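You operate a simulated robot arm through the tools that you are given. There is no shell and no other tool. Be economical: measure what you need, move in short steps, check, and stop when the job is done.

You are at the controls of a simulated robot arm. One attempt, no reset.

Task
Put things in order on the middle of the stone top. At the end: the blue small bottle from the middle of the stone top stands on top of the white thermometer (marked "21 C"); the red rolled socks from the middle of the stone top stands where the blue small bottle stood; the cream candle from the middle of the stone top stands where the yellow tin stood; the yellow tin from the middle of the stone top stands where the red rolled socks stood; whatever was shut is shut again. Leave all else as you found it, and nothing knocked over.
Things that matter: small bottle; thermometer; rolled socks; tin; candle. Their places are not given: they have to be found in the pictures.

Only the result counts: the job must be done as asked and must still hold three seconds after the hand-in. Knocking over, shifting, dropping, spilling or breaking anything else fails it.

Robot
A 7-joint arm with a two-finger parallel gripper, fixed in place. Base frame: the origin is at the foot of the arm, x ahead of it, y to its left, z up; the work surface is at about z = 0. Readings come in m, rad, newtons and seconds.
With the tool pointing down near the work surface it reaches from about 0.22 to 0.58 m from the base axis. Its first joint turns from -1.152 to 1.152 rad. Payload 2.5 kg.
The TCP is the grasp point between the finger pads, 0.023 m short of the fingertips. In the tool frame z runs along the fingers and y along their closing line. Largest opening 0.094 m; finger width 0.038, thickness 0.01; the body of the gripper, 0.054 by 0.096 m, starts 0.039 m behind the TCP.
Orientation is that of the tool frame in the base frame, as a unit quaternion [w, x, y, z]. With the fingers straight down and closing along the base's y, the tool's x points along the base's -x, its y along +y and its z along -z.

Tools
- The arm moves only by the tool apply_moves. Its argument "moves" is text: rows parted by semicolons, each of 7 numbers parted by spaces: the turn, a rotation vector about the tool's x, y, z in units of 4 degrees (1.0 is 4 degrees), then the shift along the tool's x, y, z in units of 40 mm (1.0 is 40 mm), then the gripper command, from -1 (fully open) to 1 (shut), values between in proportion. In form: rx ry rz dx dy dz grip; .... A call has 1 to 8 rows; each row shifts and turns the commanded pose from where the row before left it, along the tool's axes as they then stand. A call with a number of a shift or a turn outside -1 to 1 is refused whole. A row lasts 0.2 s, in which the tool goes at most 0.05 m and 0.15 rad; a call with a longer step from one row to the next is refused whole, and so is a gripper value outside its range. Where a pose cannot be reached the arm comes as near as it can. A force on the tool above 40 N (or 10 N above the force at the start of the call, whichever is more), or a blocked arm, ends the call early, and 0.2 s more pass. Each finger travels about 0.108 m/s and halts on what it meets, pressing with about 27 N; the grip force reading is that of the motor and also rises with nothing between the fingers. The clock runs only during rows and for 0.2 s after the last one: add rows that do not move to give the fingers time. The reply holds the time, the measured pose of the TCP, the force on the tool along the base axes, the opening and the grip force, in the units named above and with some noise.
- Cameras (640 x 400 px; columns grow to the right, rows downward): "scene" is fixed at [0.127, -0.4134, 0.5426]; the picture's right is [0.76, -0.64, 0.00], its down [-0.38, -0.45, -0.81] and it looks along [0.52, 0.62, -0.58] (base axes); focal length 352 px, centre (320, 200). "wrist" rides on the gripper at [-0.039, 0, -0.044] in the tool frame; the picture's right is [0.00, -1.00, 0.00], its down [0.97, 0.00, -0.24] and it looks along [0.24, 0.00, 0.97] (tool axes); focal length 218 px, centre (320, 200).
- capture(camera): a new picture of that camera. It takes no simulated time.
- probe_pixels(camera, pixels): there is no depth. For up to 12 entries [column, row, z] of the newest picture of that camera ("zoom" is the newest enlarged one), the place [x, y] in the base frame at which the ray of that pixel passes the height z, good to about 0.003 m. It takes no simulated time.
- enlarge(camera, box): a new picture of the part [left, top, right, bottom] of that camera's present view, enlarged. It takes no simulated time.
- close_job(): hands the job in; it is judged then, once.

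Keep the steps short. Do not move on a guess: measure, check each grasp and each placing, and mend mistakes. In all there are 80 turns and 54 pictures (those below and enlarged ones count). Leave the gripper open and the arm clear of the work at the hand-in unless told otherwise, and finish with a single line.

The tools are called after "Call:" as name(argument=value, ...) on one line, values as JSON. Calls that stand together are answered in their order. apply_moves: Moves the arm, as the interface text tells. Its arguments: {"type":"object","properties":{"moves":{"type":"string"}},"required":["moves"]} The other tools are called the same way: capture (camera) takes a picture; probe_pixels (camera, pixels) gives the place at which the rays of pixels pass given heights; enlarge (camera, box) takes an enlarged picture of a part of a camera's view; close_job () hands the job in.

At the start:

```text
time: 0.0
tool_pos: [0.4127, -0.1086, 0.3216]
ee_rot: [0.001, 0.0, 1.0, 0.0]
ft_force: [0.1, -0.8, 0.3]
opening: 0.0938
grasp_force: 0.1
```

scene: 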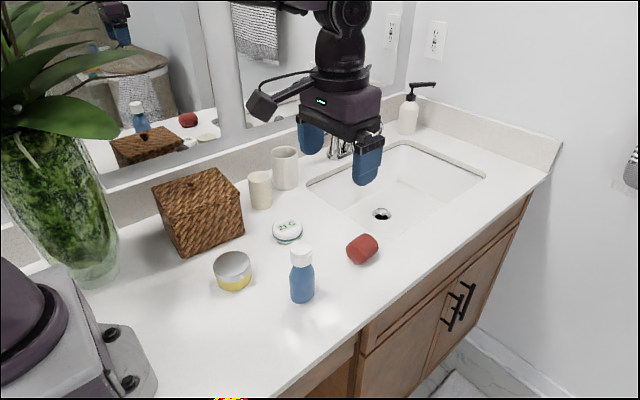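
wrist: 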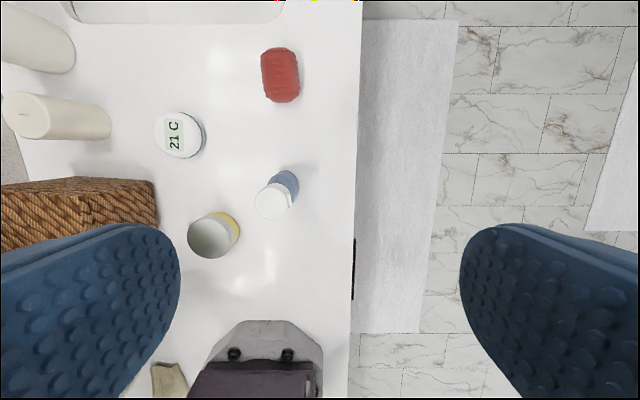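

I see the bottle at (302,275), the tin at (232,270), the thermometer at (287,230), the socks at (362,248) and the candle at (260,190). I'll enlarge that area for a closer look.

Call:
enlarge(camera="scene", box=[200, 130, 400, 310])

Call:
enlarge(camera="wrist", box=[0, 20, 360, 270])

```text
2.22 times, centred on (300, 220) of scene
```

zoom: 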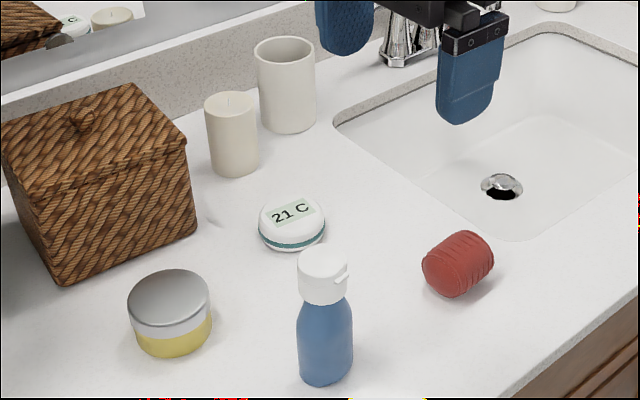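

```text
1.60 times, centred on (180, 145) of wrist
```

zoom: 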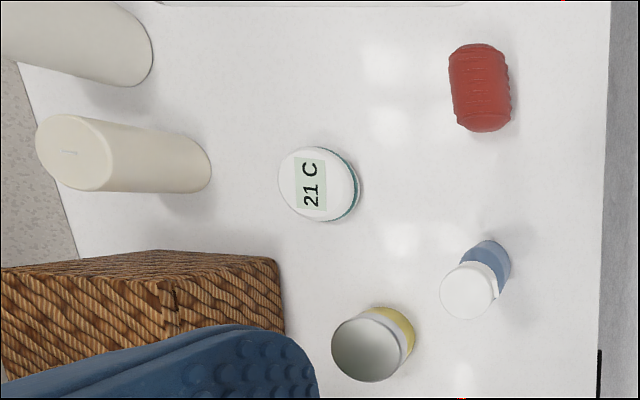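

The newest zoom is the wrist one, so I'll probe key points on each thing in it and in the scene picture. Comparing the two should give places and heights.

Call:
probe_pixels(camera="zoom", pixels=[[490, 262, 0], [468, 290, 0.09], [512, 262, 0], [366, 348, 0.035], [366, 348, 0.045], [318, 185, 0.02], [318, 185, 0.03], [481, 88, 0.02], [481, 44, 0.02], [481, 132, 0.02], [449, 88, 0.02], [511, 88, 0.02]])

Call:
probe_pixels(camera="zoom", pixels=[[211, 165, 0], [205, 135, 0], [203, 192, 0], [78, 152, 0.09], [78, 152, 0.075], [38, 152, 0.09], [284, 310, 0], [281, 260, 0.1], [414, 345, 0], [395, 308, 0], [360, 190, 0.01], [152, 60, 0]])

Call:
probe_pixels(camera="scene", pixels=[[302, 298, 0], [301, 303, 0], [302, 250, 0.09], [302, 250, 0.1], [232, 261, 0.035], [232, 261, 0.045], [234, 290, 0], [287, 226, 0.02], [287, 226, 0.03], [260, 174, 0.075], [260, 174, 0.09], [261, 208, 0]])

```text
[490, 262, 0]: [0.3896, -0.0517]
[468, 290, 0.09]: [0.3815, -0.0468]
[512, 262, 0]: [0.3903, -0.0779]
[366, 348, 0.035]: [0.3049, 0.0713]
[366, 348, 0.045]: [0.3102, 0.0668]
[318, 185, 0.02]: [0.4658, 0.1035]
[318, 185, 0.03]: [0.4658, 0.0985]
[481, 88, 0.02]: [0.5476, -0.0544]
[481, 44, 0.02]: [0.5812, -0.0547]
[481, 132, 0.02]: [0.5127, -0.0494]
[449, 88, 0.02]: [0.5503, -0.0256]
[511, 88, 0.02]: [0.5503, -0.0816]
```

```text
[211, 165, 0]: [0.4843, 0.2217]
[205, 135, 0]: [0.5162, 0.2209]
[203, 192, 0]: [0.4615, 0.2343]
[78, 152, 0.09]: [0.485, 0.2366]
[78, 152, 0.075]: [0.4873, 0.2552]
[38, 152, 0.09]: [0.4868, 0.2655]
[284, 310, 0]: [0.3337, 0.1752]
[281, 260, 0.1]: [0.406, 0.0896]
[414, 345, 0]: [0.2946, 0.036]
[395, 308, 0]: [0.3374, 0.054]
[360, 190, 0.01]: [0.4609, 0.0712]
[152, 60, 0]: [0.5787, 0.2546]
```

```text
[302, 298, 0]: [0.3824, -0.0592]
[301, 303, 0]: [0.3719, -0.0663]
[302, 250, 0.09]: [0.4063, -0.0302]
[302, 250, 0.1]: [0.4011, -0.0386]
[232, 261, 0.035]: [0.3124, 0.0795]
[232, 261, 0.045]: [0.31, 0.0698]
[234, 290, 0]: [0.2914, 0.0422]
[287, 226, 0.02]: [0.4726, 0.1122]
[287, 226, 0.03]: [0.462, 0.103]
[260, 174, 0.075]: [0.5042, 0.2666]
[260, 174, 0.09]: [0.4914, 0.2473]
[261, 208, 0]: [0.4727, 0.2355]
```

These estimates agree to about 1 cm: bottle near (0.385,-0.053), thermometer (0.465,0.10), socks (0.548,-0.053), tin (0.31,0.068) and candle (0.487,0.245). I'll move over the bottle at z 0.22 to measure it better.

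Call:
apply_moves(moves="0 0 0 0.21 0.47 0.83 -1; 0 0 0 0.22 0.46 0.83 -1; 0 0 0 0.21 0.46 0.83 -1; 0 0 0 0 0 0 -1")

Call:
capture(camera="wrist")

```text
time: 1.0
tool_pos: [0.3864, -0.0531, 0.2214]
ee_rot: [0.0, 0.001, 1.0, 0.0]
ft_force: [-0.6, 0.5, 0.2]
opening: 0.0939
grasp_force: 0.0
```

```text
49 pictures are left
```

wrist: 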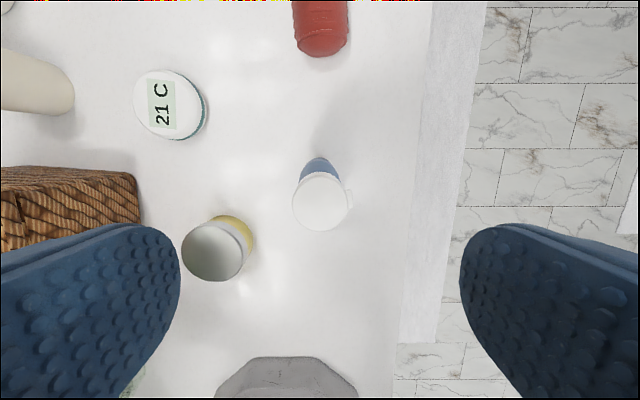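

Call:
probe_pixels(camera="wrist", pixels=[[320, 202, 0.1], [320, 202, 0.09], [319, 157, 0], [292, 200, 0.1], [347, 200, 0.1], [216, 252, 0.04], [182, 252, 0.04], [250, 252, 0.04], [170, 103, 0.025], [76, 92, 0], [70, 75, 0], [252, 236, 0]])

Call:
capture(camera="scene")

```text
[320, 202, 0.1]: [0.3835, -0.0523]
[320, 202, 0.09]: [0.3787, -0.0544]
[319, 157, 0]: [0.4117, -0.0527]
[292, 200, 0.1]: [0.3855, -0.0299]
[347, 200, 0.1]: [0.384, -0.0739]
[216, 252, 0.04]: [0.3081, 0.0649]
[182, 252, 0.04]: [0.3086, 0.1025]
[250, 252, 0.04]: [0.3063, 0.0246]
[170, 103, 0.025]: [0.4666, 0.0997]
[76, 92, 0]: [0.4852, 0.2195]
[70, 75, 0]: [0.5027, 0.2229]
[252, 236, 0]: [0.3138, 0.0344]
```

```text
48 pictures are left
```

scene: 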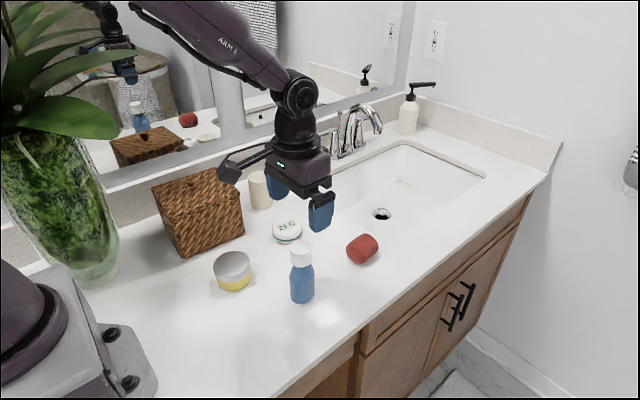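

The bottle's centre is about (0.386,-0.053), its top is near 0.11, and the cap has a nub pointing toward -y. I'll turn the tool about 72° so the fingers close away from the nub.

Call:
apply_moves(moves="0 0 1 0 0 0 -1;0 0 1 0 0 0 -1;0 0 1 0 0 0 -1;0 0 1 0 0 0 -1;0 0 1 0 0 0 -1;0 0 1 0 0 0 -1;0 0 1 0 0 0 -1;0 0 1 0 0 0 -1")

Call:
apply_moves(moves="0 0 1 0 0 0 -1;0 0 1 0 0 0 -1;0 0 1 0 0 0 -1;0 0 1 0 0 0 -1;0 0 1 0 0 0 -1;0 0 1 0 0 0 -1;0 0 1 0 0 0 -1;0 0 1 0 0 0 -1")

Call:
apply_moves(moves="0 0 1 0 0 0 -1;0 0 1 0 0 0 -1;0 0 0 0 0 0 -1")

Call:
capture(camera="wrist")

```text
time: 2.8
tool_pos: [0.3874, -0.0536, 0.2218]
ee_rot: [0.0, 0.277, 0.961, 0.0]
ft_force: [0.8, -1.2, 0.3]
opening: 0.094
grasp_force: 0.2
```

```text
time: 4.6
tool_pos: [0.3873, -0.0535, 0.2215]
ee_rot: [0.0, 0.531, 0.847, 0.0]
ft_force: [-0.8, 0.2, -0.3]
opening: 0.094
grasp_force: 0.1
```

```text
time: 5.4
tool_pos: [0.386, -0.053, 0.2216]
ee_rot: [0.001, 0.588, 0.809, 0.0]
ft_force: [0.5, -0.4, 0.1]
opening: 0.0939
grasp_force: 0.0
```

```text
47 pictures are left
```

wrist: 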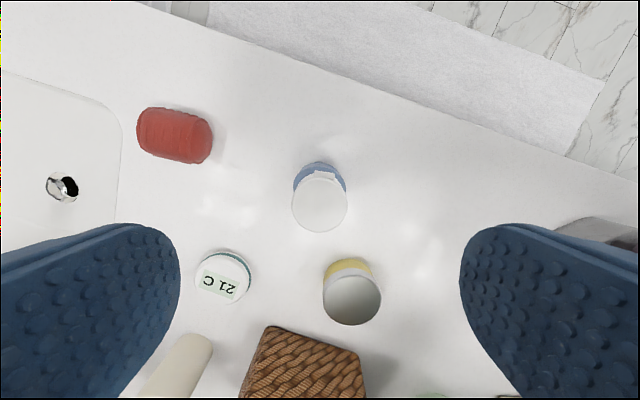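

The nub now points up the picture and the bottle is centred between the fingers. I'll probe it again, along with the tin, thermometer, socks and basket.

Call:
probe_pixels(camera="wrist", pixels=[[319, 203, 0.11], [319, 162, 0], [294, 185, 0.05], [346, 185, 0.05], [351, 295, 0.045], [351, 258, 0], [223, 278, 0.028], [222, 249, 0], [174, 136, 0.025], [140, 128, 0.025], [210, 143, 0.025], [365, 355, 0.08]])

```text
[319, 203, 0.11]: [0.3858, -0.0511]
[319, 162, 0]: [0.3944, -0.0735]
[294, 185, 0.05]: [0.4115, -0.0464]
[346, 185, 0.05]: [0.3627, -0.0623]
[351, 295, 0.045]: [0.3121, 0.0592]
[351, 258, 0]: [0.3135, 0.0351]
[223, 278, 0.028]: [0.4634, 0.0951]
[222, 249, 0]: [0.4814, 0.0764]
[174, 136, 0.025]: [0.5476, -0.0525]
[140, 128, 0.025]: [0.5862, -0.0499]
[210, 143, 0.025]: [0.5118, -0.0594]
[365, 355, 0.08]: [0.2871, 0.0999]
```

The tool axis lines up with the bottle. I'll go down to z≈0.085.

Call:
apply_moves(moves="0 0 0 0 0 0.9 -1;0 0 0 0 0 0.9 -1;0 0 0 0 0 0.8 -1;0 0 0 0 0 0.5 -1;0 0 0 0 0 0.3 -1;0 0 0 0 0 0 -1")

Call:
capture(camera="scene")

```text
time: 6.8
tool_pos: [0.3873, -0.0541, 0.0857]
ee_rot: [0.0, 0.588, 0.809, 0.0]
ft_force: [-0.8, 0.7, 4.9]
opening: 0.094
grasp_force: 0.0
```

```text
46 pictures are left
```

scene: 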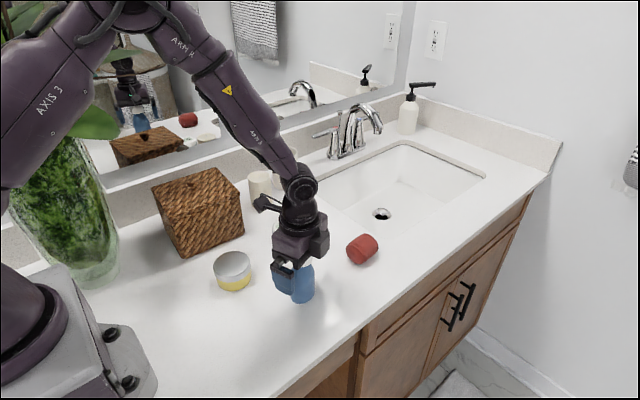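

A 4.9 N upward force suggests the palm is touching the cap. I'll back up 5 mm and then close.

Call:
apply_moves(moves="0 0 0 0 0 -0.13 -1;0 0 0 0 0 0 -1")

Call:
apply_moves(moves="0 0 0 0 0 0 0.2;0 0 0 0 0 0 0.6;0 0 0 0 0 0 1;0 0 0 0 0 0 1")

```text
time: 7.4
tool_pos: [0.3877, -0.0543, 0.091]
ee_rot: [0.0, 0.588, 0.809, 0.0]
ft_force: [0.4, 0.4, 0.1]
opening: 0.0943
grasp_force: 0.1
```

```text
time: 8.4
tool_pos: [0.3875, -0.0526, 0.0913]
ee_rot: [0.0, 0.588, 0.809, 0.0]
ft_force: [-0.8, 0.1, 2.9]
opening: 0.0465
grasp_force: 26.9
```

The fingers hold the bottle at an opening of 0.0465 m and 27 N. I'll lift it 8 cm.

Call:
apply_moves(moves="0 0 0 0 0 -0.3 1;0 0 0 0 0 -0.8 1;0 0 0 0 0 -0.9 1;0 0 0 0 0 0 1")

Call:
capture(camera="wrist")

Call:
enlarge(camera="scene", box=[220, 180, 360, 270])

```text
time: 9.4
tool_pos: [0.3859, -0.0543, 0.1711]
ee_rot: [0.0, 0.587, 0.809, 0.0]
ft_force: [-0.5, -0.5, -0.7]
opening: 0.0464
grasp_force: 27.0
```

```text
45 pictures are left
```

wrist: 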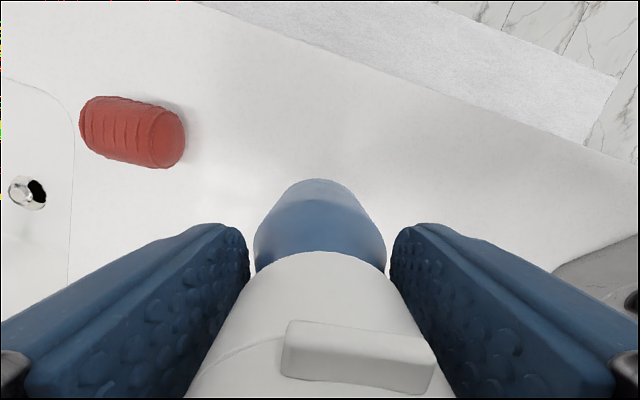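

```text
4.44 times, centred on (290, 225) of scene
```

zoom: 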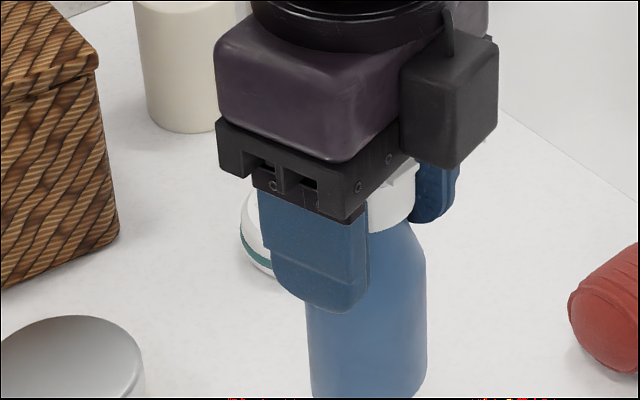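

The bottle is held but hides the thermometer from the scene camera. I'll carry it past the thermometer so that lies under the wrist camera, and measure it exactly.

Call:
apply_moves(moves="0 0 0 0 0 -0.5 1;0 0 0 0.7 0.51 0 1;0 0 0 0.7 0.51 0 1;0 0 0 0.7 0.51 0 1;0 0 0 0.7 0.51 0 1;0 0 0 0.7 0.5 0 1;0 0 0 0.69 0.5 0 1;0 0 0 0 0 0 1")

Call:
capture(camera="wrist")

Call:
enlarge(camera="scene", box=[220, 160, 360, 250])

```text
time: 11.2
tool_pos: [0.4495, 0.1425, 0.1902]
ee_rot: [0.0, 0.588, 0.809, 0.001]
ft_force: [0.3, 1.0, -1.6]
opening: 0.0459
grasp_force: 26.9
```

```text
43 pictures are left
```

wrist: 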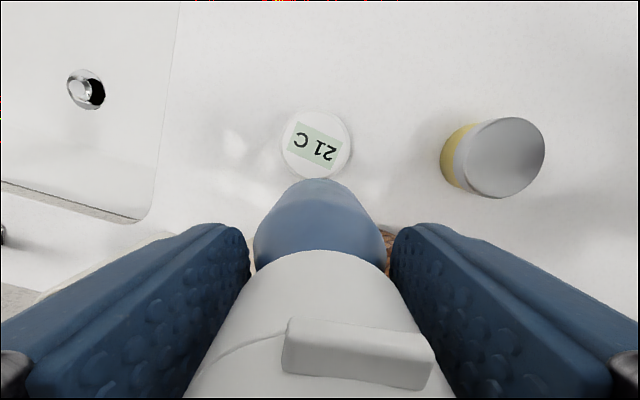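

```text
4.44 times, centred on (290, 205) of scene
```

zoom: 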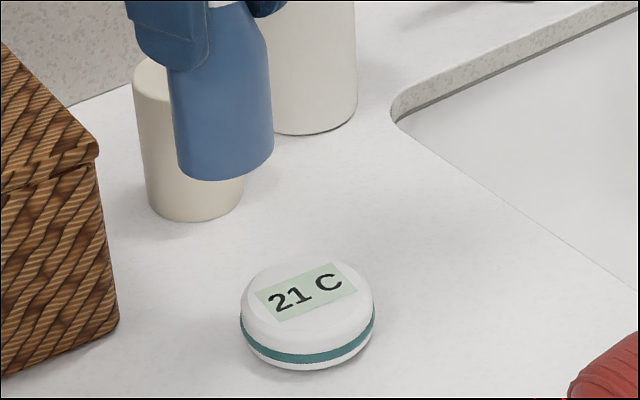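

Call:
probe_pixels(camera="wrist", pixels=[[318, 146, 0.03], [318, 146, 0.03], [317, 112, 0.01], [283, 146, 0.015], [353, 146, 0.015], [317, 143, 0.03]])

Call:
probe_pixels(camera="zoom", pixels=[[306, 291, 0.03], [306, 291, 0.033], [308, 318, 0.015], [241, 318, 0.015], [375, 312, 0.015], [194, 205, 0], [157, 77, 0.09], [310, 371, 0]])

```text
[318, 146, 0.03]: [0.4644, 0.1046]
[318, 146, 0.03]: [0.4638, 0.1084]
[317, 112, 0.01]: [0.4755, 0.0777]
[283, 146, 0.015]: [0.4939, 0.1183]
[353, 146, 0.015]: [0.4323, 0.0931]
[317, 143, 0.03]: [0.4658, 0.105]
```

```text
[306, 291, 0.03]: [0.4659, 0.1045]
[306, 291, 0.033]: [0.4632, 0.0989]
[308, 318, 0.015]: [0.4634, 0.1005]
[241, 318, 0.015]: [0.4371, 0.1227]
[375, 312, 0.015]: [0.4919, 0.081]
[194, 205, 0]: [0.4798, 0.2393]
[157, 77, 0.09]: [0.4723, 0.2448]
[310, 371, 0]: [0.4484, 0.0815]
```

The thermometer's centre is about (0.464,0.104) and its top about 0.031, so the bottle should touch at TCP z≈0.122. I'll move over it, go down to z≈0.135 and look.

Call:
apply_moves(moves="0 0 0 -0.53 0.02 0 1;0 0 0 -0.52 0.02 0 1;0 0 0 0 0 0.5 1;0 0 0 0 0 0.5 1;0 0 0 0 0 0.35 1;0 0 0 0 0 0 1")

Call:
enlarge(camera="scene", box=[220, 160, 360, 250])

Call:
capture(camera="wrist")

```text
time: 12.6
tool_pos: [0.4654, 0.1046, 0.1361]
ee_rot: [0.0, 0.587, 0.809, 0.0]
ft_force: [0.1, -0.1, -1.7]
opening: 0.0458
grasp_force: 27.1
```

```text
4.44 times, centred on (290, 205) of scene
```

zoom: 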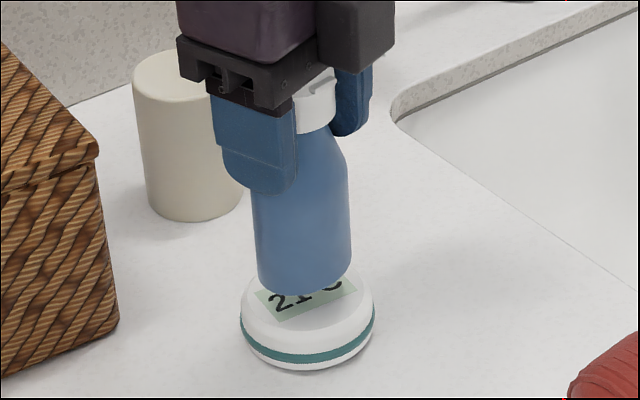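

```text
40 pictures are left
```

wrist: 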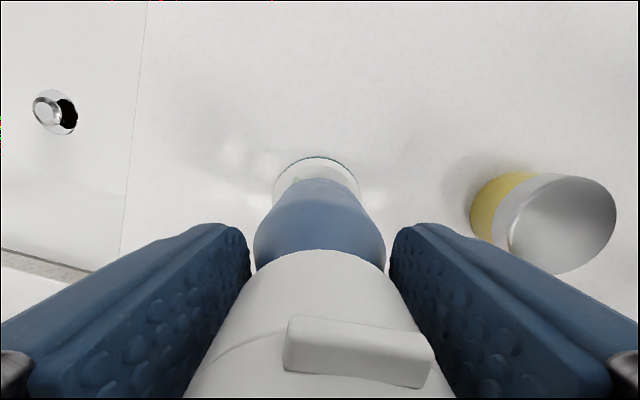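

The bottle lines up with the thermometer in both views: centre column 305 against 306, and the predicted row is about 288 against 291. I'll lower it slowly and watch the force.

Call:
apply_moves(moves="0 0 0 0 0 0.15 1;0 0 0 0 0 0.1 1;0 0 0 0 0 0 1")

Call:
apply_moves(moves="0 0 0 0 0 0.07 1;0 0 0 0 0 0 1")

```text
time: 13.4
tool_pos: [0.4644, 0.1036, 0.1262]
ee_rot: [0.0, 0.588, 0.809, 0.0]
ft_force: [0.1, 0.0, -0.4]
opening: 0.0456
grasp_force: 27.2
```

```text
time: 14.0
tool_pos: [0.4651, 0.1043, 0.1232]
ee_rot: [0.0, 0.587, 0.809, 0.0]
ft_force: [0.5, 0.2, -1.3]
opening: 0.0458
grasp_force: 27.2
```

There's no contact yet at z=0.123. I'll continue in 2 mm steps.

Call:
apply_moves(moves="0 0 0 0 0 0.05 1;0 0 0 0 0 0 1")

Call:
apply_moves(moves="0 0 0 0 0 0.04 1;0 0 0 0 0 0 1")

Call:
enlarge(camera="scene", box=[250, 190, 330, 250])

```text
time: 14.6
tool_pos: [0.4652, 0.1035, 0.1219]
ee_rot: [0.0, 0.587, 0.809, 0.0]
ft_force: [-0.3, -0.6, -0.9]
opening: 0.0455
grasp_force: 27.0
```

```text
time: 15.2
tool_pos: [0.4654, 0.1034, 0.1205]
ee_rot: [0.0, 0.588, 0.809, -0.001]
ft_force: [0.1, -0.1, -1.0]
opening: 0.0452
grasp_force: 27.1
```

```text
6.67 times, centred on (290, 220) of scene
```

zoom: 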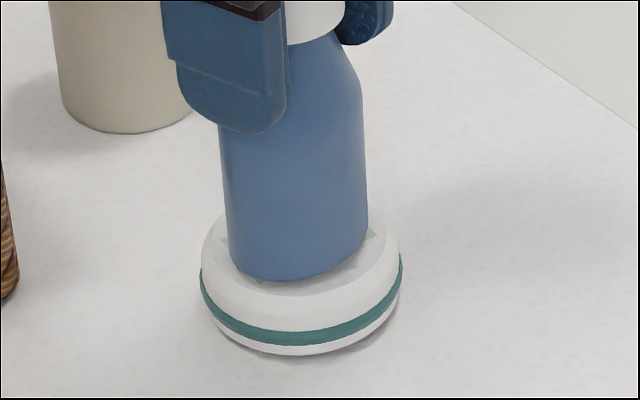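

Call:
apply_moves(moves="0 0 0 0 0 0.05 1;0 0 0 0 0 0 1")

Call:
apply_moves(moves="0 0 0 0 0 0.04 1;0 0 0 0 0 0 1")

```text
time: 15.8
tool_pos: [0.4652, 0.1043, 0.1178]
ee_rot: [0.0, 0.587, 0.81, 0.0]
ft_force: [0.1, 0.2, -1.6]
opening: 0.0452
grasp_force: 27.7
```

```text
time: 16.4
tool_pos: [0.4651, 0.1042, 0.1177]
ee_rot: [0.001, 0.587, 0.809, 0.001]
ft_force: [-5.7, -1.1, 18.5]
opening: 0.0451
grasp_force: 27.0
```

Contact: 18.5 N at z≈0.117. I'll ease up 1 mm to take the load off, then open.

Call:
apply_moves(moves="0 0 0 0 0 -0.03 1;0 0 0 0 0 0 1")

Call:
apply_moves(moves="0 0 0 0 0 0 -0.1;0 0 0 0 0 0 -0.5;0 0 0 0 0 0 -1;0 0 0 0 0 0 -1")

Call:
enlarge(camera="scene", box=[220, 160, 360, 250])

```text
time: 17.0
tool_pos: [0.4652, 0.1043, 0.1171]
ee_rot: [0.0, 0.587, 0.81, 0.0]
ft_force: [2.0, 0.4, 8.2]
opening: 0.0451
grasp_force: 26.9
```

```text
time: 18.0
tool_pos: [0.4646, 0.1043, 0.1191]
ee_rot: [0.0, 0.588, 0.809, 0.0]
ft_force: [0.9, -1.0, -0.1]
opening: 0.0939
grasp_force: 0.1
```

```text
4.44 times, centred on (290, 205) of scene
```

zoom: 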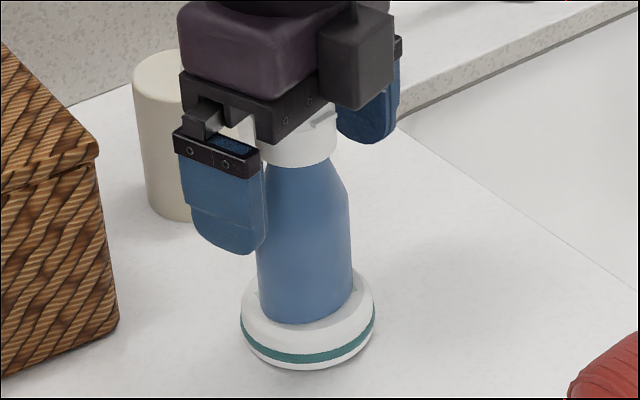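

The bottle stands on the thermometer. I'll go straight up to z≈0.25.

Call:
apply_moves(moves="0 0 0 0 0 -0.4 -1;0 0 0 0 0 -0.9 -1;0 0 0 0 0 -1 -1;0 0 0 0 0 -1 -1;0 0 0 0 0 0 -1")

Call:
apply_moves(moves="0 0 0 -0.87 0.15 0 -1;0 0 0 -0.87 0.15 0 -1;0 0 0 -0.87 0.15 0 -1;0 0 0 -0.87 0.15 0 -1;0 0 0 -0.87 0.15 0 -1;0 0 -1 0 0 0 -1;0 0 -1 0 0 0 -1;0 0 -1 0 0 0 -1")

Call:
apply_moves(moves="0 0 -1 0 0 0 -1;0 0 -1 0 0 0 -1;0 0 -1 0 0 0 -1;0 0 -1 0 0 0 -1;0 0 -1 0 0 0 -1;0 0 -1 0 0 0 -1;0 0 -1 0 0 0 -1;0 0 -1 0 0 0 -1")

Call:
apply_moves(moves="0 0 -1 0 0 0 -1;0 0 -1 0 0 0 -1;0 0 -1 0 0 0 -1;0 0 -1 0 0 0 -1;0 0 -1 0 0 0 -1;0 0 -1 0 0 0 -1;0 0 -1 0 0 0 -1;0 0 0 0 0 0 -1")

Call:
capture(camera="wrist")

Call:
capture(camera="scene")

```text
time: 19.2
tool_pos: [0.4646, 0.1045, 0.2489]
ee_rot: [0.0, 0.587, 0.81, -0.001]
ft_force: [0.0, -0.3, 0.4]
opening: 0.094
grasp_force: 0.1
```

```text
time: 21.0
tool_pos: [0.547, -0.0535, 0.2488]
ee_rot: [0.001, 0.499, 0.867, 0.0]
ft_force: [-1.4, 0.0, -1.0]
opening: 0.0939
grasp_force: 0.1
```

```text
time: 22.8
tool_pos: [0.548, -0.0518, 0.2496]
ee_rot: [0.0, 0.242, 0.97, 0.001]
ft_force: [-0.4, 0.4, -0.4]
opening: 0.0941
grasp_force: 0.2
```

```text
time: 24.6
tool_pos: [0.5482, -0.0516, 0.2497]
ee_rot: [-0.001, -0.001, 1.0, 0.0]
ft_force: [0.0, 0.2, 0.6]
opening: 0.0941
grasp_force: 0.1
```

```text
37 pictures are left
```

wrist: 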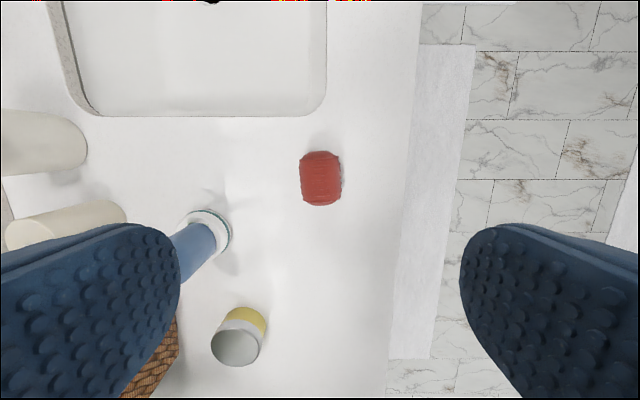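

```text
36 pictures are left
```

scene: 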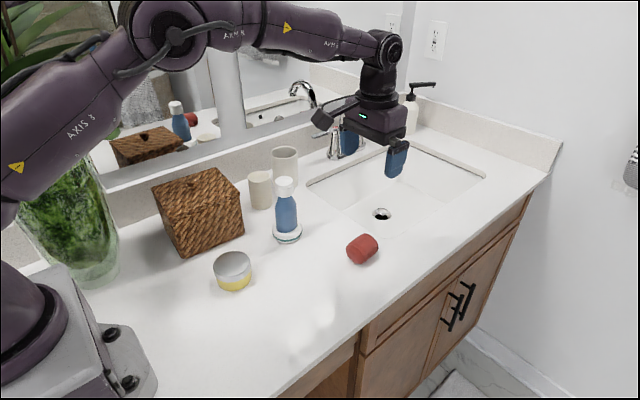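

Call:
enlarge(camera="wrist", box=[280, 130, 360, 230])

Call:
probe_pixels(camera="wrist", pixels=[[320, 179, 0.03], [300, 179, 0.025], [342, 179, 0.025], [320, 151, 0.025], [320, 206, 0.025], [239, 348, 0.045], [253, 308, 0], [211, 348, 0.045], [267, 345, 0.045]])

```text
4.00 times, centred on (320, 180) of wrist
```

zoom: 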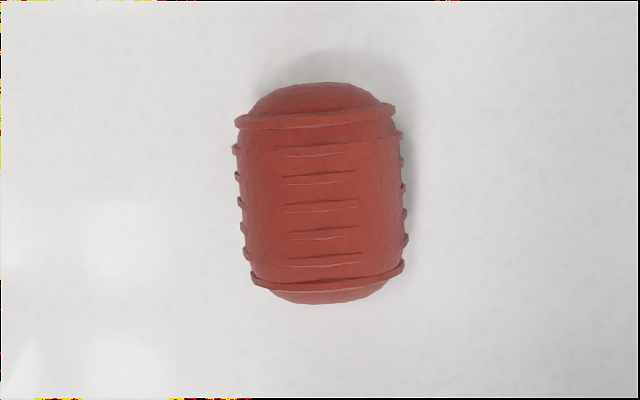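

```text
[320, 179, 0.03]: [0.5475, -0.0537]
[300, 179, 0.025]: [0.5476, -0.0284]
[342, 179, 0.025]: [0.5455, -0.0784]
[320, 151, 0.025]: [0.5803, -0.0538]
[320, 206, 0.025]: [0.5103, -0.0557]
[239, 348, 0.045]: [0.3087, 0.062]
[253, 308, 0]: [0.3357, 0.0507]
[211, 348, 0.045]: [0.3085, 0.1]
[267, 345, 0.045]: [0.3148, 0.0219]
```

Socks centre is about (0.546,-0.053), 0.05 m wide, with the axis along x. I'll go down with the fingers open to z≈0.03.

Call:
apply_moves(moves="0 0 0 0.04 -0.03 1 -1;0 0 0 0 0 1 -1;0 0 0 0 0 1 -1;0 0 0 0 0 1 -1;0 0 0 0 0 0.8 -1;0 0 0 0 0 0.4 -1;0 0 0 0 0 0.25 -1;0 0 0 0 0 0 -1")

Call:
capture(camera="wrist")

```text
time: 26.4
tool_pos: [0.5457, -0.0527, 0.0307]
ee_rot: [0.0, 0.0, 1.0, 0.0]
ft_force: [0.2, 0.2, -1.0]
opening: 0.0941
grasp_force: 0.0
```

```text
34 pictures are left
```

wrist: 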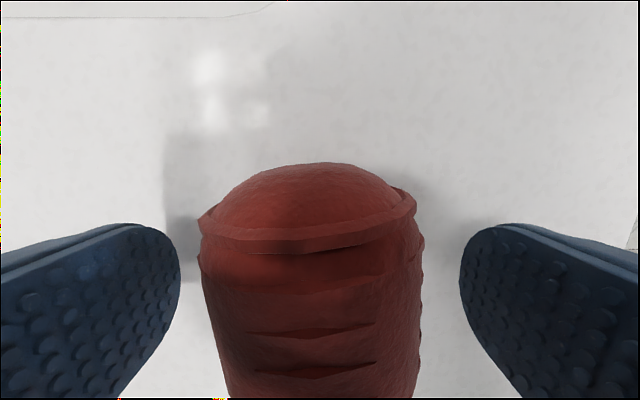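

The socks sit between the fingers. I'll close and lift.

Call:
apply_moves(moves="0 0 0 0 0 0 0;0 0 0 0 0 0 0.5;0 0 0 0 0 0 1;0 0 0 0 0 0 1;0 0 0 0 0 0 1")

Call:
apply_moves(moves="0 0 0 0 0 -0.4 1;0 0 0 0 0 -0.8 1;0 0 0 0 0 -0.8 1;0 0 0 0 0 0 1")

Call:
capture(camera="scene")

```text
time: 27.6
tool_pos: [0.5464, -0.053, 0.0305]
ee_rot: [0.0, 0.0, 1.0, 0.0]
ft_force: [1.2, 1.6, 0.3]
opening: 0.0494
grasp_force: 26.9
```

```text
time: 28.6
tool_pos: [0.546, -0.053, 0.1128]
ee_rot: [0.0, 0.001, 1.0, 0.0]
ft_force: [-0.5, -0.1, 0.1]
opening: 0.0492
grasp_force: 27.0
```

```text
33 pictures are left
```

scene: 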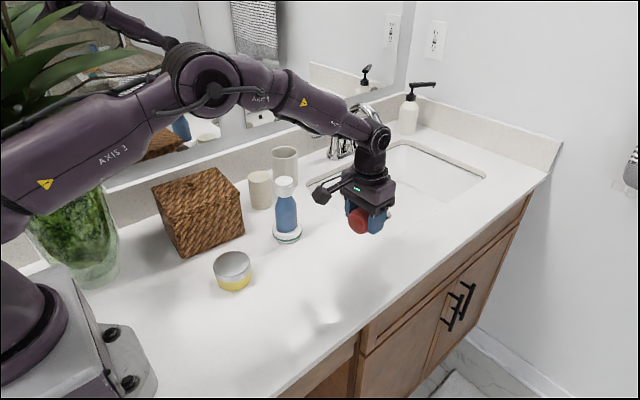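

The socks are held at an opening of 0.049 m. I'll carry them to the bottle's old spot (0.386,-0.052) and lower them.

Call:
apply_moves(moves="0 0 0 0.8 0 0 1;0 0 0 0.8 0 0 1;0 0 0 0.8 0.02 0 1;0 0 0 0.8 0 0 1;0 0 0 0.8 0 0 1;0 0 0 0 0 0 1")

Call:
apply_moves(moves="0 0 0 0 0 0.8 1;0 0 0 0 0 0.7 1;0 0 0 0 0 0.37 1;0 0 0 0 0 0 1")

Call:
apply_moves(moves="0 0 0 0 0 0.07 1;0 0 0 0 0 0 1")

```text
time: 30.0
tool_pos: [0.3872, -0.0532, 0.1101]
ee_rot: [0.0, 0.0, 1.0, 0.0]
ft_force: [0.2, 0.5, -0.3]
opening: 0.0494
grasp_force: 27.5
```

```text
time: 31.0
tool_pos: [0.3863, -0.0529, 0.0365]
ee_rot: [0.0, 0.0, 1.0, 0.002]
ft_force: [0.4, -0.5, 0.0]
opening: 0.0494
grasp_force: 26.9
```

```text
time: 31.6
tool_pos: [0.3856, -0.0517, 0.0349]
ee_rot: [0.0, 0.0, 1.0, 0.0]
ft_force: [0.4, 0.0, 0.6]
opening: 0.0492
grasp_force: 26.6
```

Grasp height was 0.0305. I'll lower it the last bit.

Call:
apply_moves(moves="0 0 0 0 0 0.05 1;0 0 0 0 0 0 1")

Call:
apply_moves(moves="0 0 0 0 0 0.04 1;0 0 0 0 0 0 1")

```text
time: 32.2
tool_pos: [0.3875, -0.0532, 0.0315]
ee_rot: [0.0, 0.001, 1.0, 0.0]
ft_force: [0.4, -0.9, 0.0]
opening: 0.0492
grasp_force: 27.2
```

```text
time: 32.8
tool_pos: [0.386, -0.052, 0.0318]
ee_rot: [0.0, 0.0, 1.0, 0.0]
ft_force: [-7.0, 1.3, 20.7]
opening: 0.0493
grasp_force: 27.1
```

Contact at 20.7 N. I'll ease off 1 mm and open slowly, then rise and look.

Call:
apply_moves(moves="0 0 0 0 0 -0.03 1;0 0 0 0 0 0 1")

Call:
apply_moves(moves="0 0 0 0 0 0 0.1;0 0 0 0 0 0 -0.4;0 0 0 0 0 0 -1;0 0 0 0 0 0 -1;0 0 0 0 0 0 -1")

Call:
apply_moves(moves="0 0 0 0 0 -0.4 -1;0 0 0 0 0 -1 -1;0 0 0 0 0 -1 -1;0 0 0 0 0 -1 -1;0 0 0 0 0 -1 -1;0 0 0 0 0 0 -1")

Call:
capture(camera="wrist")

Call:
capture(camera="scene")

```text
time: 33.4
tool_pos: [0.386, -0.052, 0.0302]
ee_rot: [0.0, 0.0, 1.0, 0.0]
ft_force: [-0.6, 0.2, 1.1]
opening: 0.0496
grasp_force: 27.3
```

```text
time: 34.6
tool_pos: [0.3863, -0.0521, 0.0312]
ee_rot: [0.0, 0.0, 1.0, 0.0]
ft_force: [0.0, -0.1, 0.3]
opening: 0.0938
grasp_force: 0.2
```

```text
time: 36.0
tool_pos: [0.3855, -0.0538, 0.209]
ee_rot: [0.0, -0.001, 1.0, 0.0]
ft_force: [0.7, 0.0, -0.1]
opening: 0.0942
grasp_force: 0.1
```

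```text
32 pictures are left
```

wrist: 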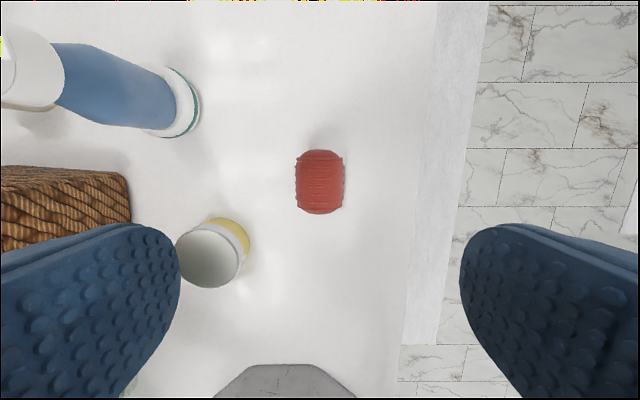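

```text
31 pictures are left
```

scene: 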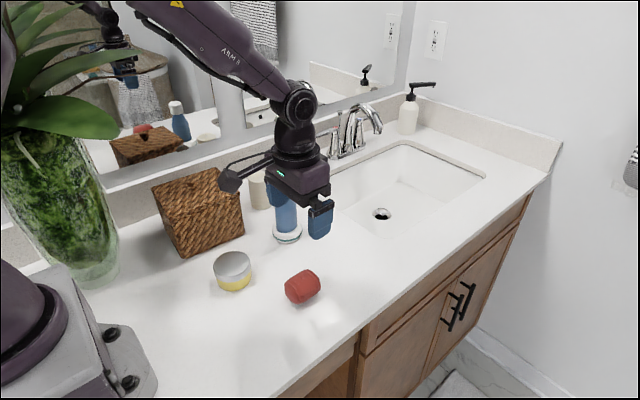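

The socks lie in the bottle's old place. I'll move above the tin at about (0.31,0.064).

Call:
apply_moves(moves="0 0 0 0.47 0.74 0 -1;0 0 0 0.47 0.74 0 -1;0 0 0 0.47 0.74 0 -1;0 0 0 0.48 0.73 0 -1;0 0 0 0 0 0 -1")

Call:
capture(camera="wrist")

```text
time: 37.2
tool_pos: [0.3094, 0.0657, 0.2064]
ee_rot: [0.0, 0.0, 1.0, 0.0]
ft_force: [0.9, -0.2, 0.1]
opening: 0.0942
grasp_force: 0.1
```

```text
30 pictures are left
```

wrist: 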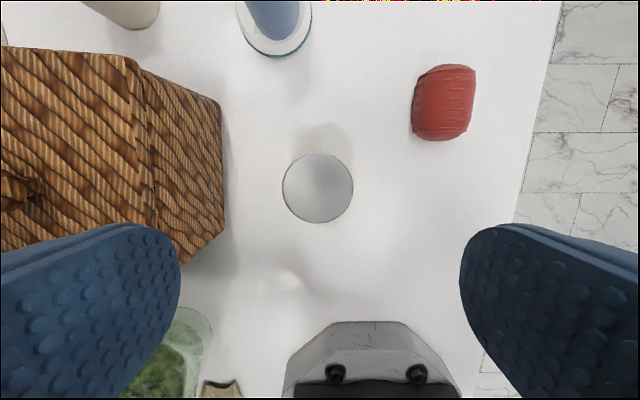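

Call:
probe_pixels(camera="wrist", pixels=[[318, 188, 0.045], [282, 188, 0.045], [353, 188, 0.045], [318, 153, 0.045], [318, 223, 0.045], [224, 220, 0], [181, 263, 0], [221, 105, 0], [152, 220, 0.1], [132, 60, 0.1]])

Call:
enlarge(camera="scene", box=[190, 230, 280, 300])

```text
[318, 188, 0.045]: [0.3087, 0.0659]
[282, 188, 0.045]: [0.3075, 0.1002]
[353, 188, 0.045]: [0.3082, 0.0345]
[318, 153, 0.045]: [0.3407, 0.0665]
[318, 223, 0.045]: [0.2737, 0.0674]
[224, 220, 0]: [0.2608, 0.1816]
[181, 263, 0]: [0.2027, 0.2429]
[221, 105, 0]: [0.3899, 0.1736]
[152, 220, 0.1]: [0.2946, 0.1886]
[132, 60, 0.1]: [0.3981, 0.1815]
```

```text
5.71 times, centred on (235, 265) of scene
```

zoom: 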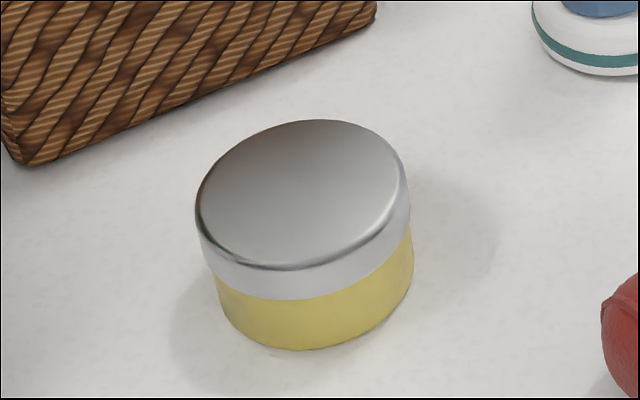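

The tin's centre is (0.308,0.066) and its width 0.067, with the basket face at y≈0.175 well clear. I'll go down to z≈0.028.

Call:
apply_moves(moves="0 0 0 0.03 0 1 -1;0 0 0 0 0 1 -1;0 0 0 0 0 1 -1;0 0 0 0 0 0.8 -1;0 0 0 0 0 0.4 -1;0 0 0 0 0 0.26 -1;0 0 0 0 0 0 -1")

Call:
capture(camera="wrist")

```text
time: 38.8
tool_pos: [0.3095, 0.0655, 0.0287]
ee_rot: [0.0, 0.0, 1.0, 0.0]
ft_force: [0.0, 0.4, 0.2]
opening: 0.0941
grasp_force: 0.1
```

```text
28 pictures are left
```

wrist: 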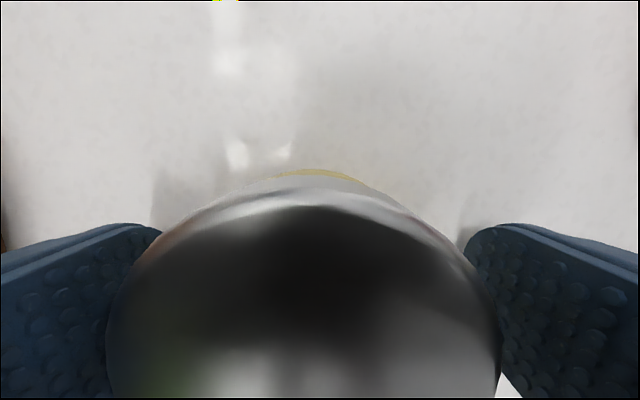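

The tin looks about 2 mm to the left. I'll shift +2 mm in y, close and lift.

Call:
apply_moves(moves="0 0 0 0 0.05 0 -1;0 0 0 0 0 0 -0.2;0 0 0 0 0 0 0.3;0 0 0 0 0 0 1;0 0 0 0 0 0 1")

Call:
apply_moves(moves="0 0 0 0 0 -0.4 1;0 0 0 0 0 -0.8 1;0 0 0 0 0 -0.8 1;0 0 0 0 0 -0.6 1;0 0 0 0 0 0 1")

Call:
enlarge(camera="scene", box=[160, 180, 340, 300])

```text
time: 40.0
tool_pos: [0.3085, 0.0677, 0.0287]
ee_rot: [0.0, 0.0, 1.0, 0.0]
ft_force: [-0.9, 0.6, -0.2]
opening: 0.0699
grasp_force: 27.1
```

```text
time: 41.2
tool_pos: [0.308, 0.0661, 0.133]
ee_rot: [0.0, 0.0, 1.0, 0.0]
ft_force: [0.3, 0.0, -1.3]
opening: 0.0698
grasp_force: 27.2
```

```text
3.33 times, centred on (250, 240) of scene
```

zoom: 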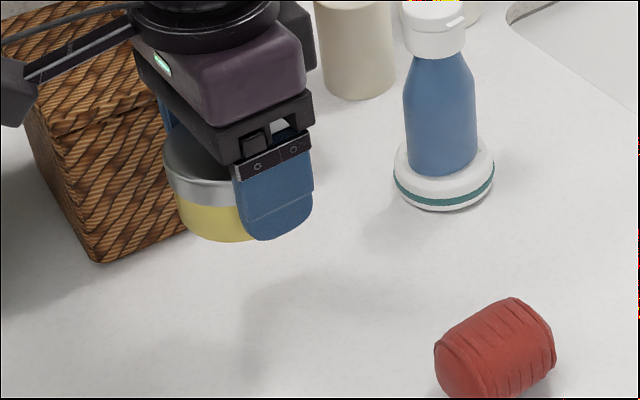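

The tin is held whole, lid and base. I'll carry it first in -y and then in +x, to the socks' old place (0.546,-0.053).

Call:
apply_moves(moves="0 0 0 0 -0.75 0 1;0 0 0 0 -0.75 0 1;0 0 0 -0.3 -0.75 0 1;0 0 0 -0.5 -0.75 0 1;0 0 0 -0.8 0 0 1;0 0 0 -0.8 0 0 1;0 0 0 -0.8 0 0 1;0 0 0 -0.8 0 0 1")

Call:
apply_moves(moves="0 0 0 -0.8 0 0 1;0 0 0 -0.8 0 0 1;0 0 0 -0.35 0 0 1;0 0 0 0 0 0 1")

```text
time: 43.0
tool_pos: [0.4701, -0.0516, 0.1341]
ee_rot: [0.0, -0.001, 1.0, 0.0]
ft_force: [0.2, 0.0, -2.1]
opening: 0.0698
grasp_force: 27.5
```

```text
time: 44.0
tool_pos: [0.5459, -0.0535, 0.1338]
ee_rot: [0.0, 0.0, 1.0, 0.0]
ft_force: [-0.2, 0.2, -1.2]
opening: 0.07
grasp_force: 27.3
```

It's over the place. I'll lower to 0.033, then take fine steps.

Call:
apply_moves(moves="0 0 0 0 0 0.8 1;0 0 0 0 0 0.8 1;0 0 0 0 0 0.6 1;0 0 0 0 0 0.3 1;0 0 0 0 0 0 1")

Call:
apply_moves(moves="0 0 0 0 0 0.06 1;0 0 0 0 0 0 1")

Call:
apply_moves(moves="0 0 0 0 0 0.04 1;0 0 0 0 0 0 1")

```text
time: 45.2
tool_pos: [0.5478, -0.0523, 0.0332]
ee_rot: [-0.001, 0.0, 1.0, 0.001]
ft_force: [0.3, 1.3, -1.6]
opening: 0.07
grasp_force: 27.3
```

```text
time: 45.8
tool_pos: [0.5469, -0.0525, 0.0304]
ee_rot: [0.0, 0.0, 1.0, -0.001]
ft_force: [-0.4, 0.0, -1.0]
opening: 0.0698
grasp_force: 26.8
```

```text
time: 46.4
tool_pos: [0.5481, -0.053, 0.0299]
ee_rot: [0.0, 0.0, 1.0, 0.0]
ft_force: [-0.5, -0.2, -1.0]
opening: 0.0699
grasp_force: 27.2
```

Call:
apply_moves(moves="0 0 0 0 0 0.04 1;0 0 0 0 0 0 1")

```text
time: 47.0
tool_pos: [0.5472, -0.0535, 0.0303]
ee_rot: [0.0, 0.0, 1.0, 0.0]
ft_force: [-7.2, 0.4, 16.8]
opening: 0.07
grasp_force: 27.0
```

Contact at 16.8 N. I'll ease off 1 mm, open, rise and check.

Call:
apply_moves(moves="0 0 0 0 0 -0.025 1;0 0 0 0 0 0 1")

Call:
apply_moves(moves="0 0 0 0 0 0 -0.4;0 0 0 0 0 0 -0.7;0 0 0 0 0 0 -1;0 0 0 0 0 0 -1")

Call:
apply_moves(moves="0 0 0 0 0 -0.4 -1;0 0 0 0 0 -1 -1;0 0 0 0 0 -1 -1;0 0 0 0 0 -1 -1;0 0 0 0 0 -1 -1;0 0 0 0 0 -1 -1;0 0 0 0 0 0 -1")

Call:
capture(camera="wrist")

Call:
capture(camera="scene")

```text
time: 47.6
tool_pos: [0.5469, -0.0529, 0.0277]
ee_rot: [0.003, 0.0, 1.0, 0.001]
ft_force: [3.4, -1.2, 6.8]
opening: 0.0696
grasp_force: 27.4
```

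```text
time: 48.6
tool_pos: [0.5469, -0.0521, 0.0296]
ee_rot: [0.0, 0.0, 1.0, 0.0]
ft_force: [1.5, 0.9, 0.1]
opening: 0.0941
grasp_force: 0.1
```

```text
time: 50.2
tool_pos: [0.5476, -0.0534, 0.2461]
ee_rot: [0.0, 0.0, 1.0, 0.0]
ft_force: [0.1, 0.3, -0.5]
opening: 0.0939
grasp_force: 0.1
```

```text
26 pictures are left
```

wrist: 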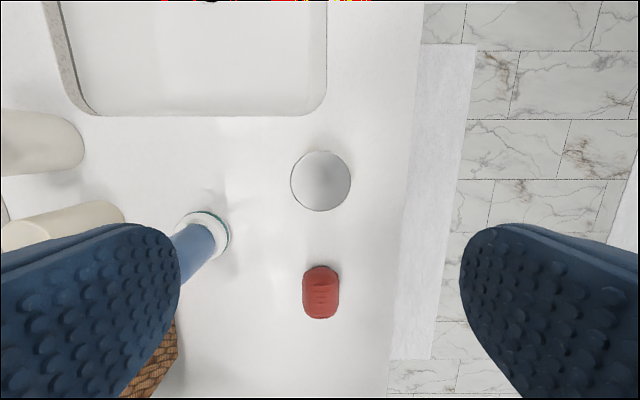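

```text
25 pictures are left
```

scene: 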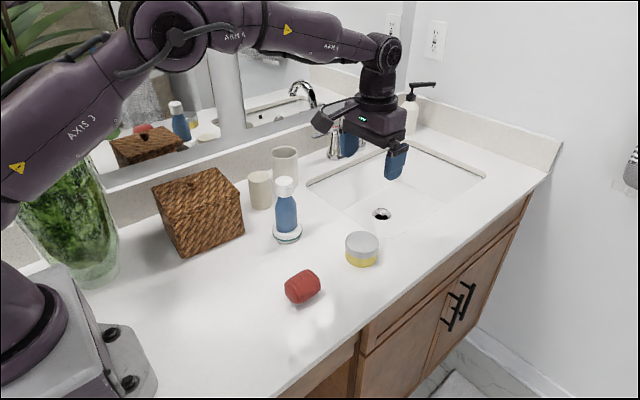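

The tin stands in the socks' place. Next is the candle. I'll move at this height, z≈0.246, to about (0.46,0.20) to look at the candle, cup and backsplash from above.

Call:
apply_moves(moves="0 0 0 0.31 0.9 0 -1;0 0 0 0.31 0.9 0 -1;0 0 0 0.31 0.9 0 -1;0 0 0 0.31 0.9 0 -1;0 0 0 0.31 0.9 0 -1;0 0 0 0.31 0.9 0 -1;0 0 0 0.31 0.9 0 -1;0 0 0 0 0 0 -1")

Call:
capture(camera="wrist")

Call:
capture(camera="scene")

```text
time: 52.0
tool_pos: [0.461, 0.2003, 0.2442]
ee_rot: [0.0, 0.0, 1.0, 0.0]
ft_force: [-0.8, -0.1, 0.2]
opening: 0.0938
grasp_force: 0.2
```

```text
24 pictures are left
```

wrist: 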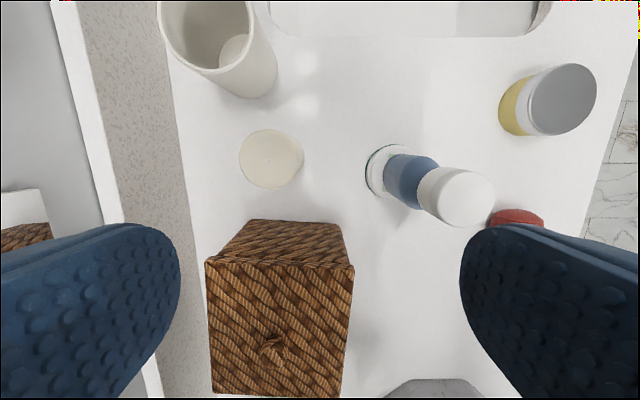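

```text
23 pictures are left
```

scene: 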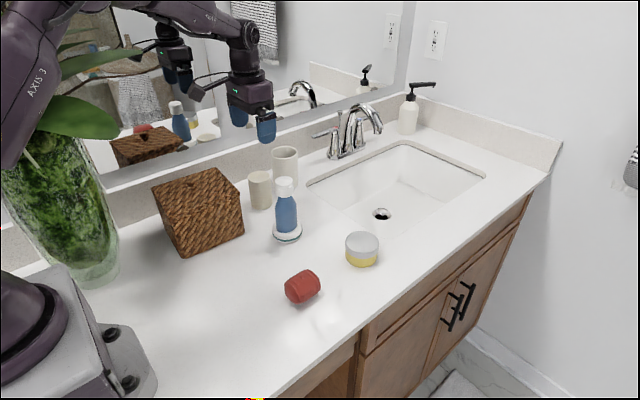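

Call:
probe_pixels(camera="wrist", pixels=[[271, 159, 0.085], [271, 159, 0.075], [239, 159, 0.08], [304, 159, 0.08], [271, 188, 0.08], [271, 130, 0.08], [247, 98, 0], [182, 150, 0], [110, 150, 0.07], [218, 76, 0.1], [342, 222, 0], [252, 219, 0]])

Call:
enlarge(camera="scene", box=[220, 130, 330, 230])

```text
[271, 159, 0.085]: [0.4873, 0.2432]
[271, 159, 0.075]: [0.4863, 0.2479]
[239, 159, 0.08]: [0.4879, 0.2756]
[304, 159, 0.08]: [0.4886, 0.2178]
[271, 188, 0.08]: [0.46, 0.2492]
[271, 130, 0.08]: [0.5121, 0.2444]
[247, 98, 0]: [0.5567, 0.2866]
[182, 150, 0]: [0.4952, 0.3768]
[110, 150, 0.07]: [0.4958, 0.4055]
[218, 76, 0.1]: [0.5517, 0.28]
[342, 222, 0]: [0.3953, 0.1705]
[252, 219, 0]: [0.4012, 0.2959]
```

```text
4.00 times, centred on (275, 180) of scene
```

zoom: 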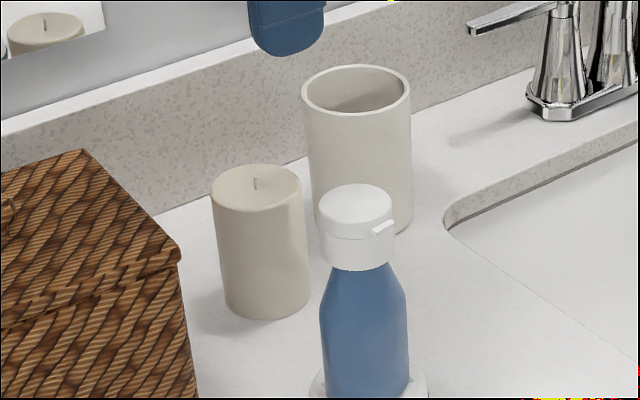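

The candle's centre is about (0.487,0.245) and its top about 0.08, with the cup to its far side and the backsplash well back. I'll turn 28° so the camera box stays away from the cup, then go over the candle.

Call:
apply_moves(moves="0 0 1 0 0 0 -1;0 0 1 0 0 0 -1;0 0 1 0 0 0 -1;0 0 1 0 0 0 -1;0 0 1 0 0 0 -1;0 0 1 0 0 0 -1;0 0 1 0 0 0 -1;0 0 0 0 0 0 -1")

Call:
apply_moves(moves="0 0 0 -0.02 0.65 0 -1;0 0 0 -0.03 0.64 0 -1;0 0 0 0 0 0.8 -1;0 0 0 0 0 0 -1")

Call:
capture(camera="wrist")

```text
time: 53.8
tool_pos: [0.4605, 0.1993, 0.2454]
ee_rot: [0.0, 0.242, 0.97, 0.0]
ft_force: [0.1, 0.8, 0.8]
opening: 0.0941
grasp_force: 0.1
```

```text
time: 54.8
tool_pos: [0.487, 0.2436, 0.2126]
ee_rot: [0.0, 0.242, 0.97, -0.001]
ft_force: [0.4, 0.0, 0.0]
opening: 0.094
grasp_force: 0.0
```

```text
21 pictures are left
```

wrist: 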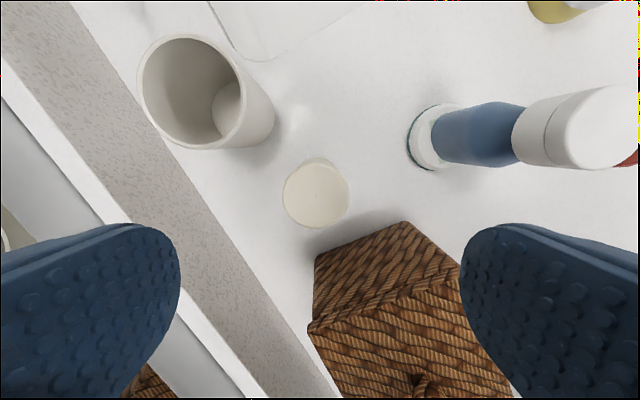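

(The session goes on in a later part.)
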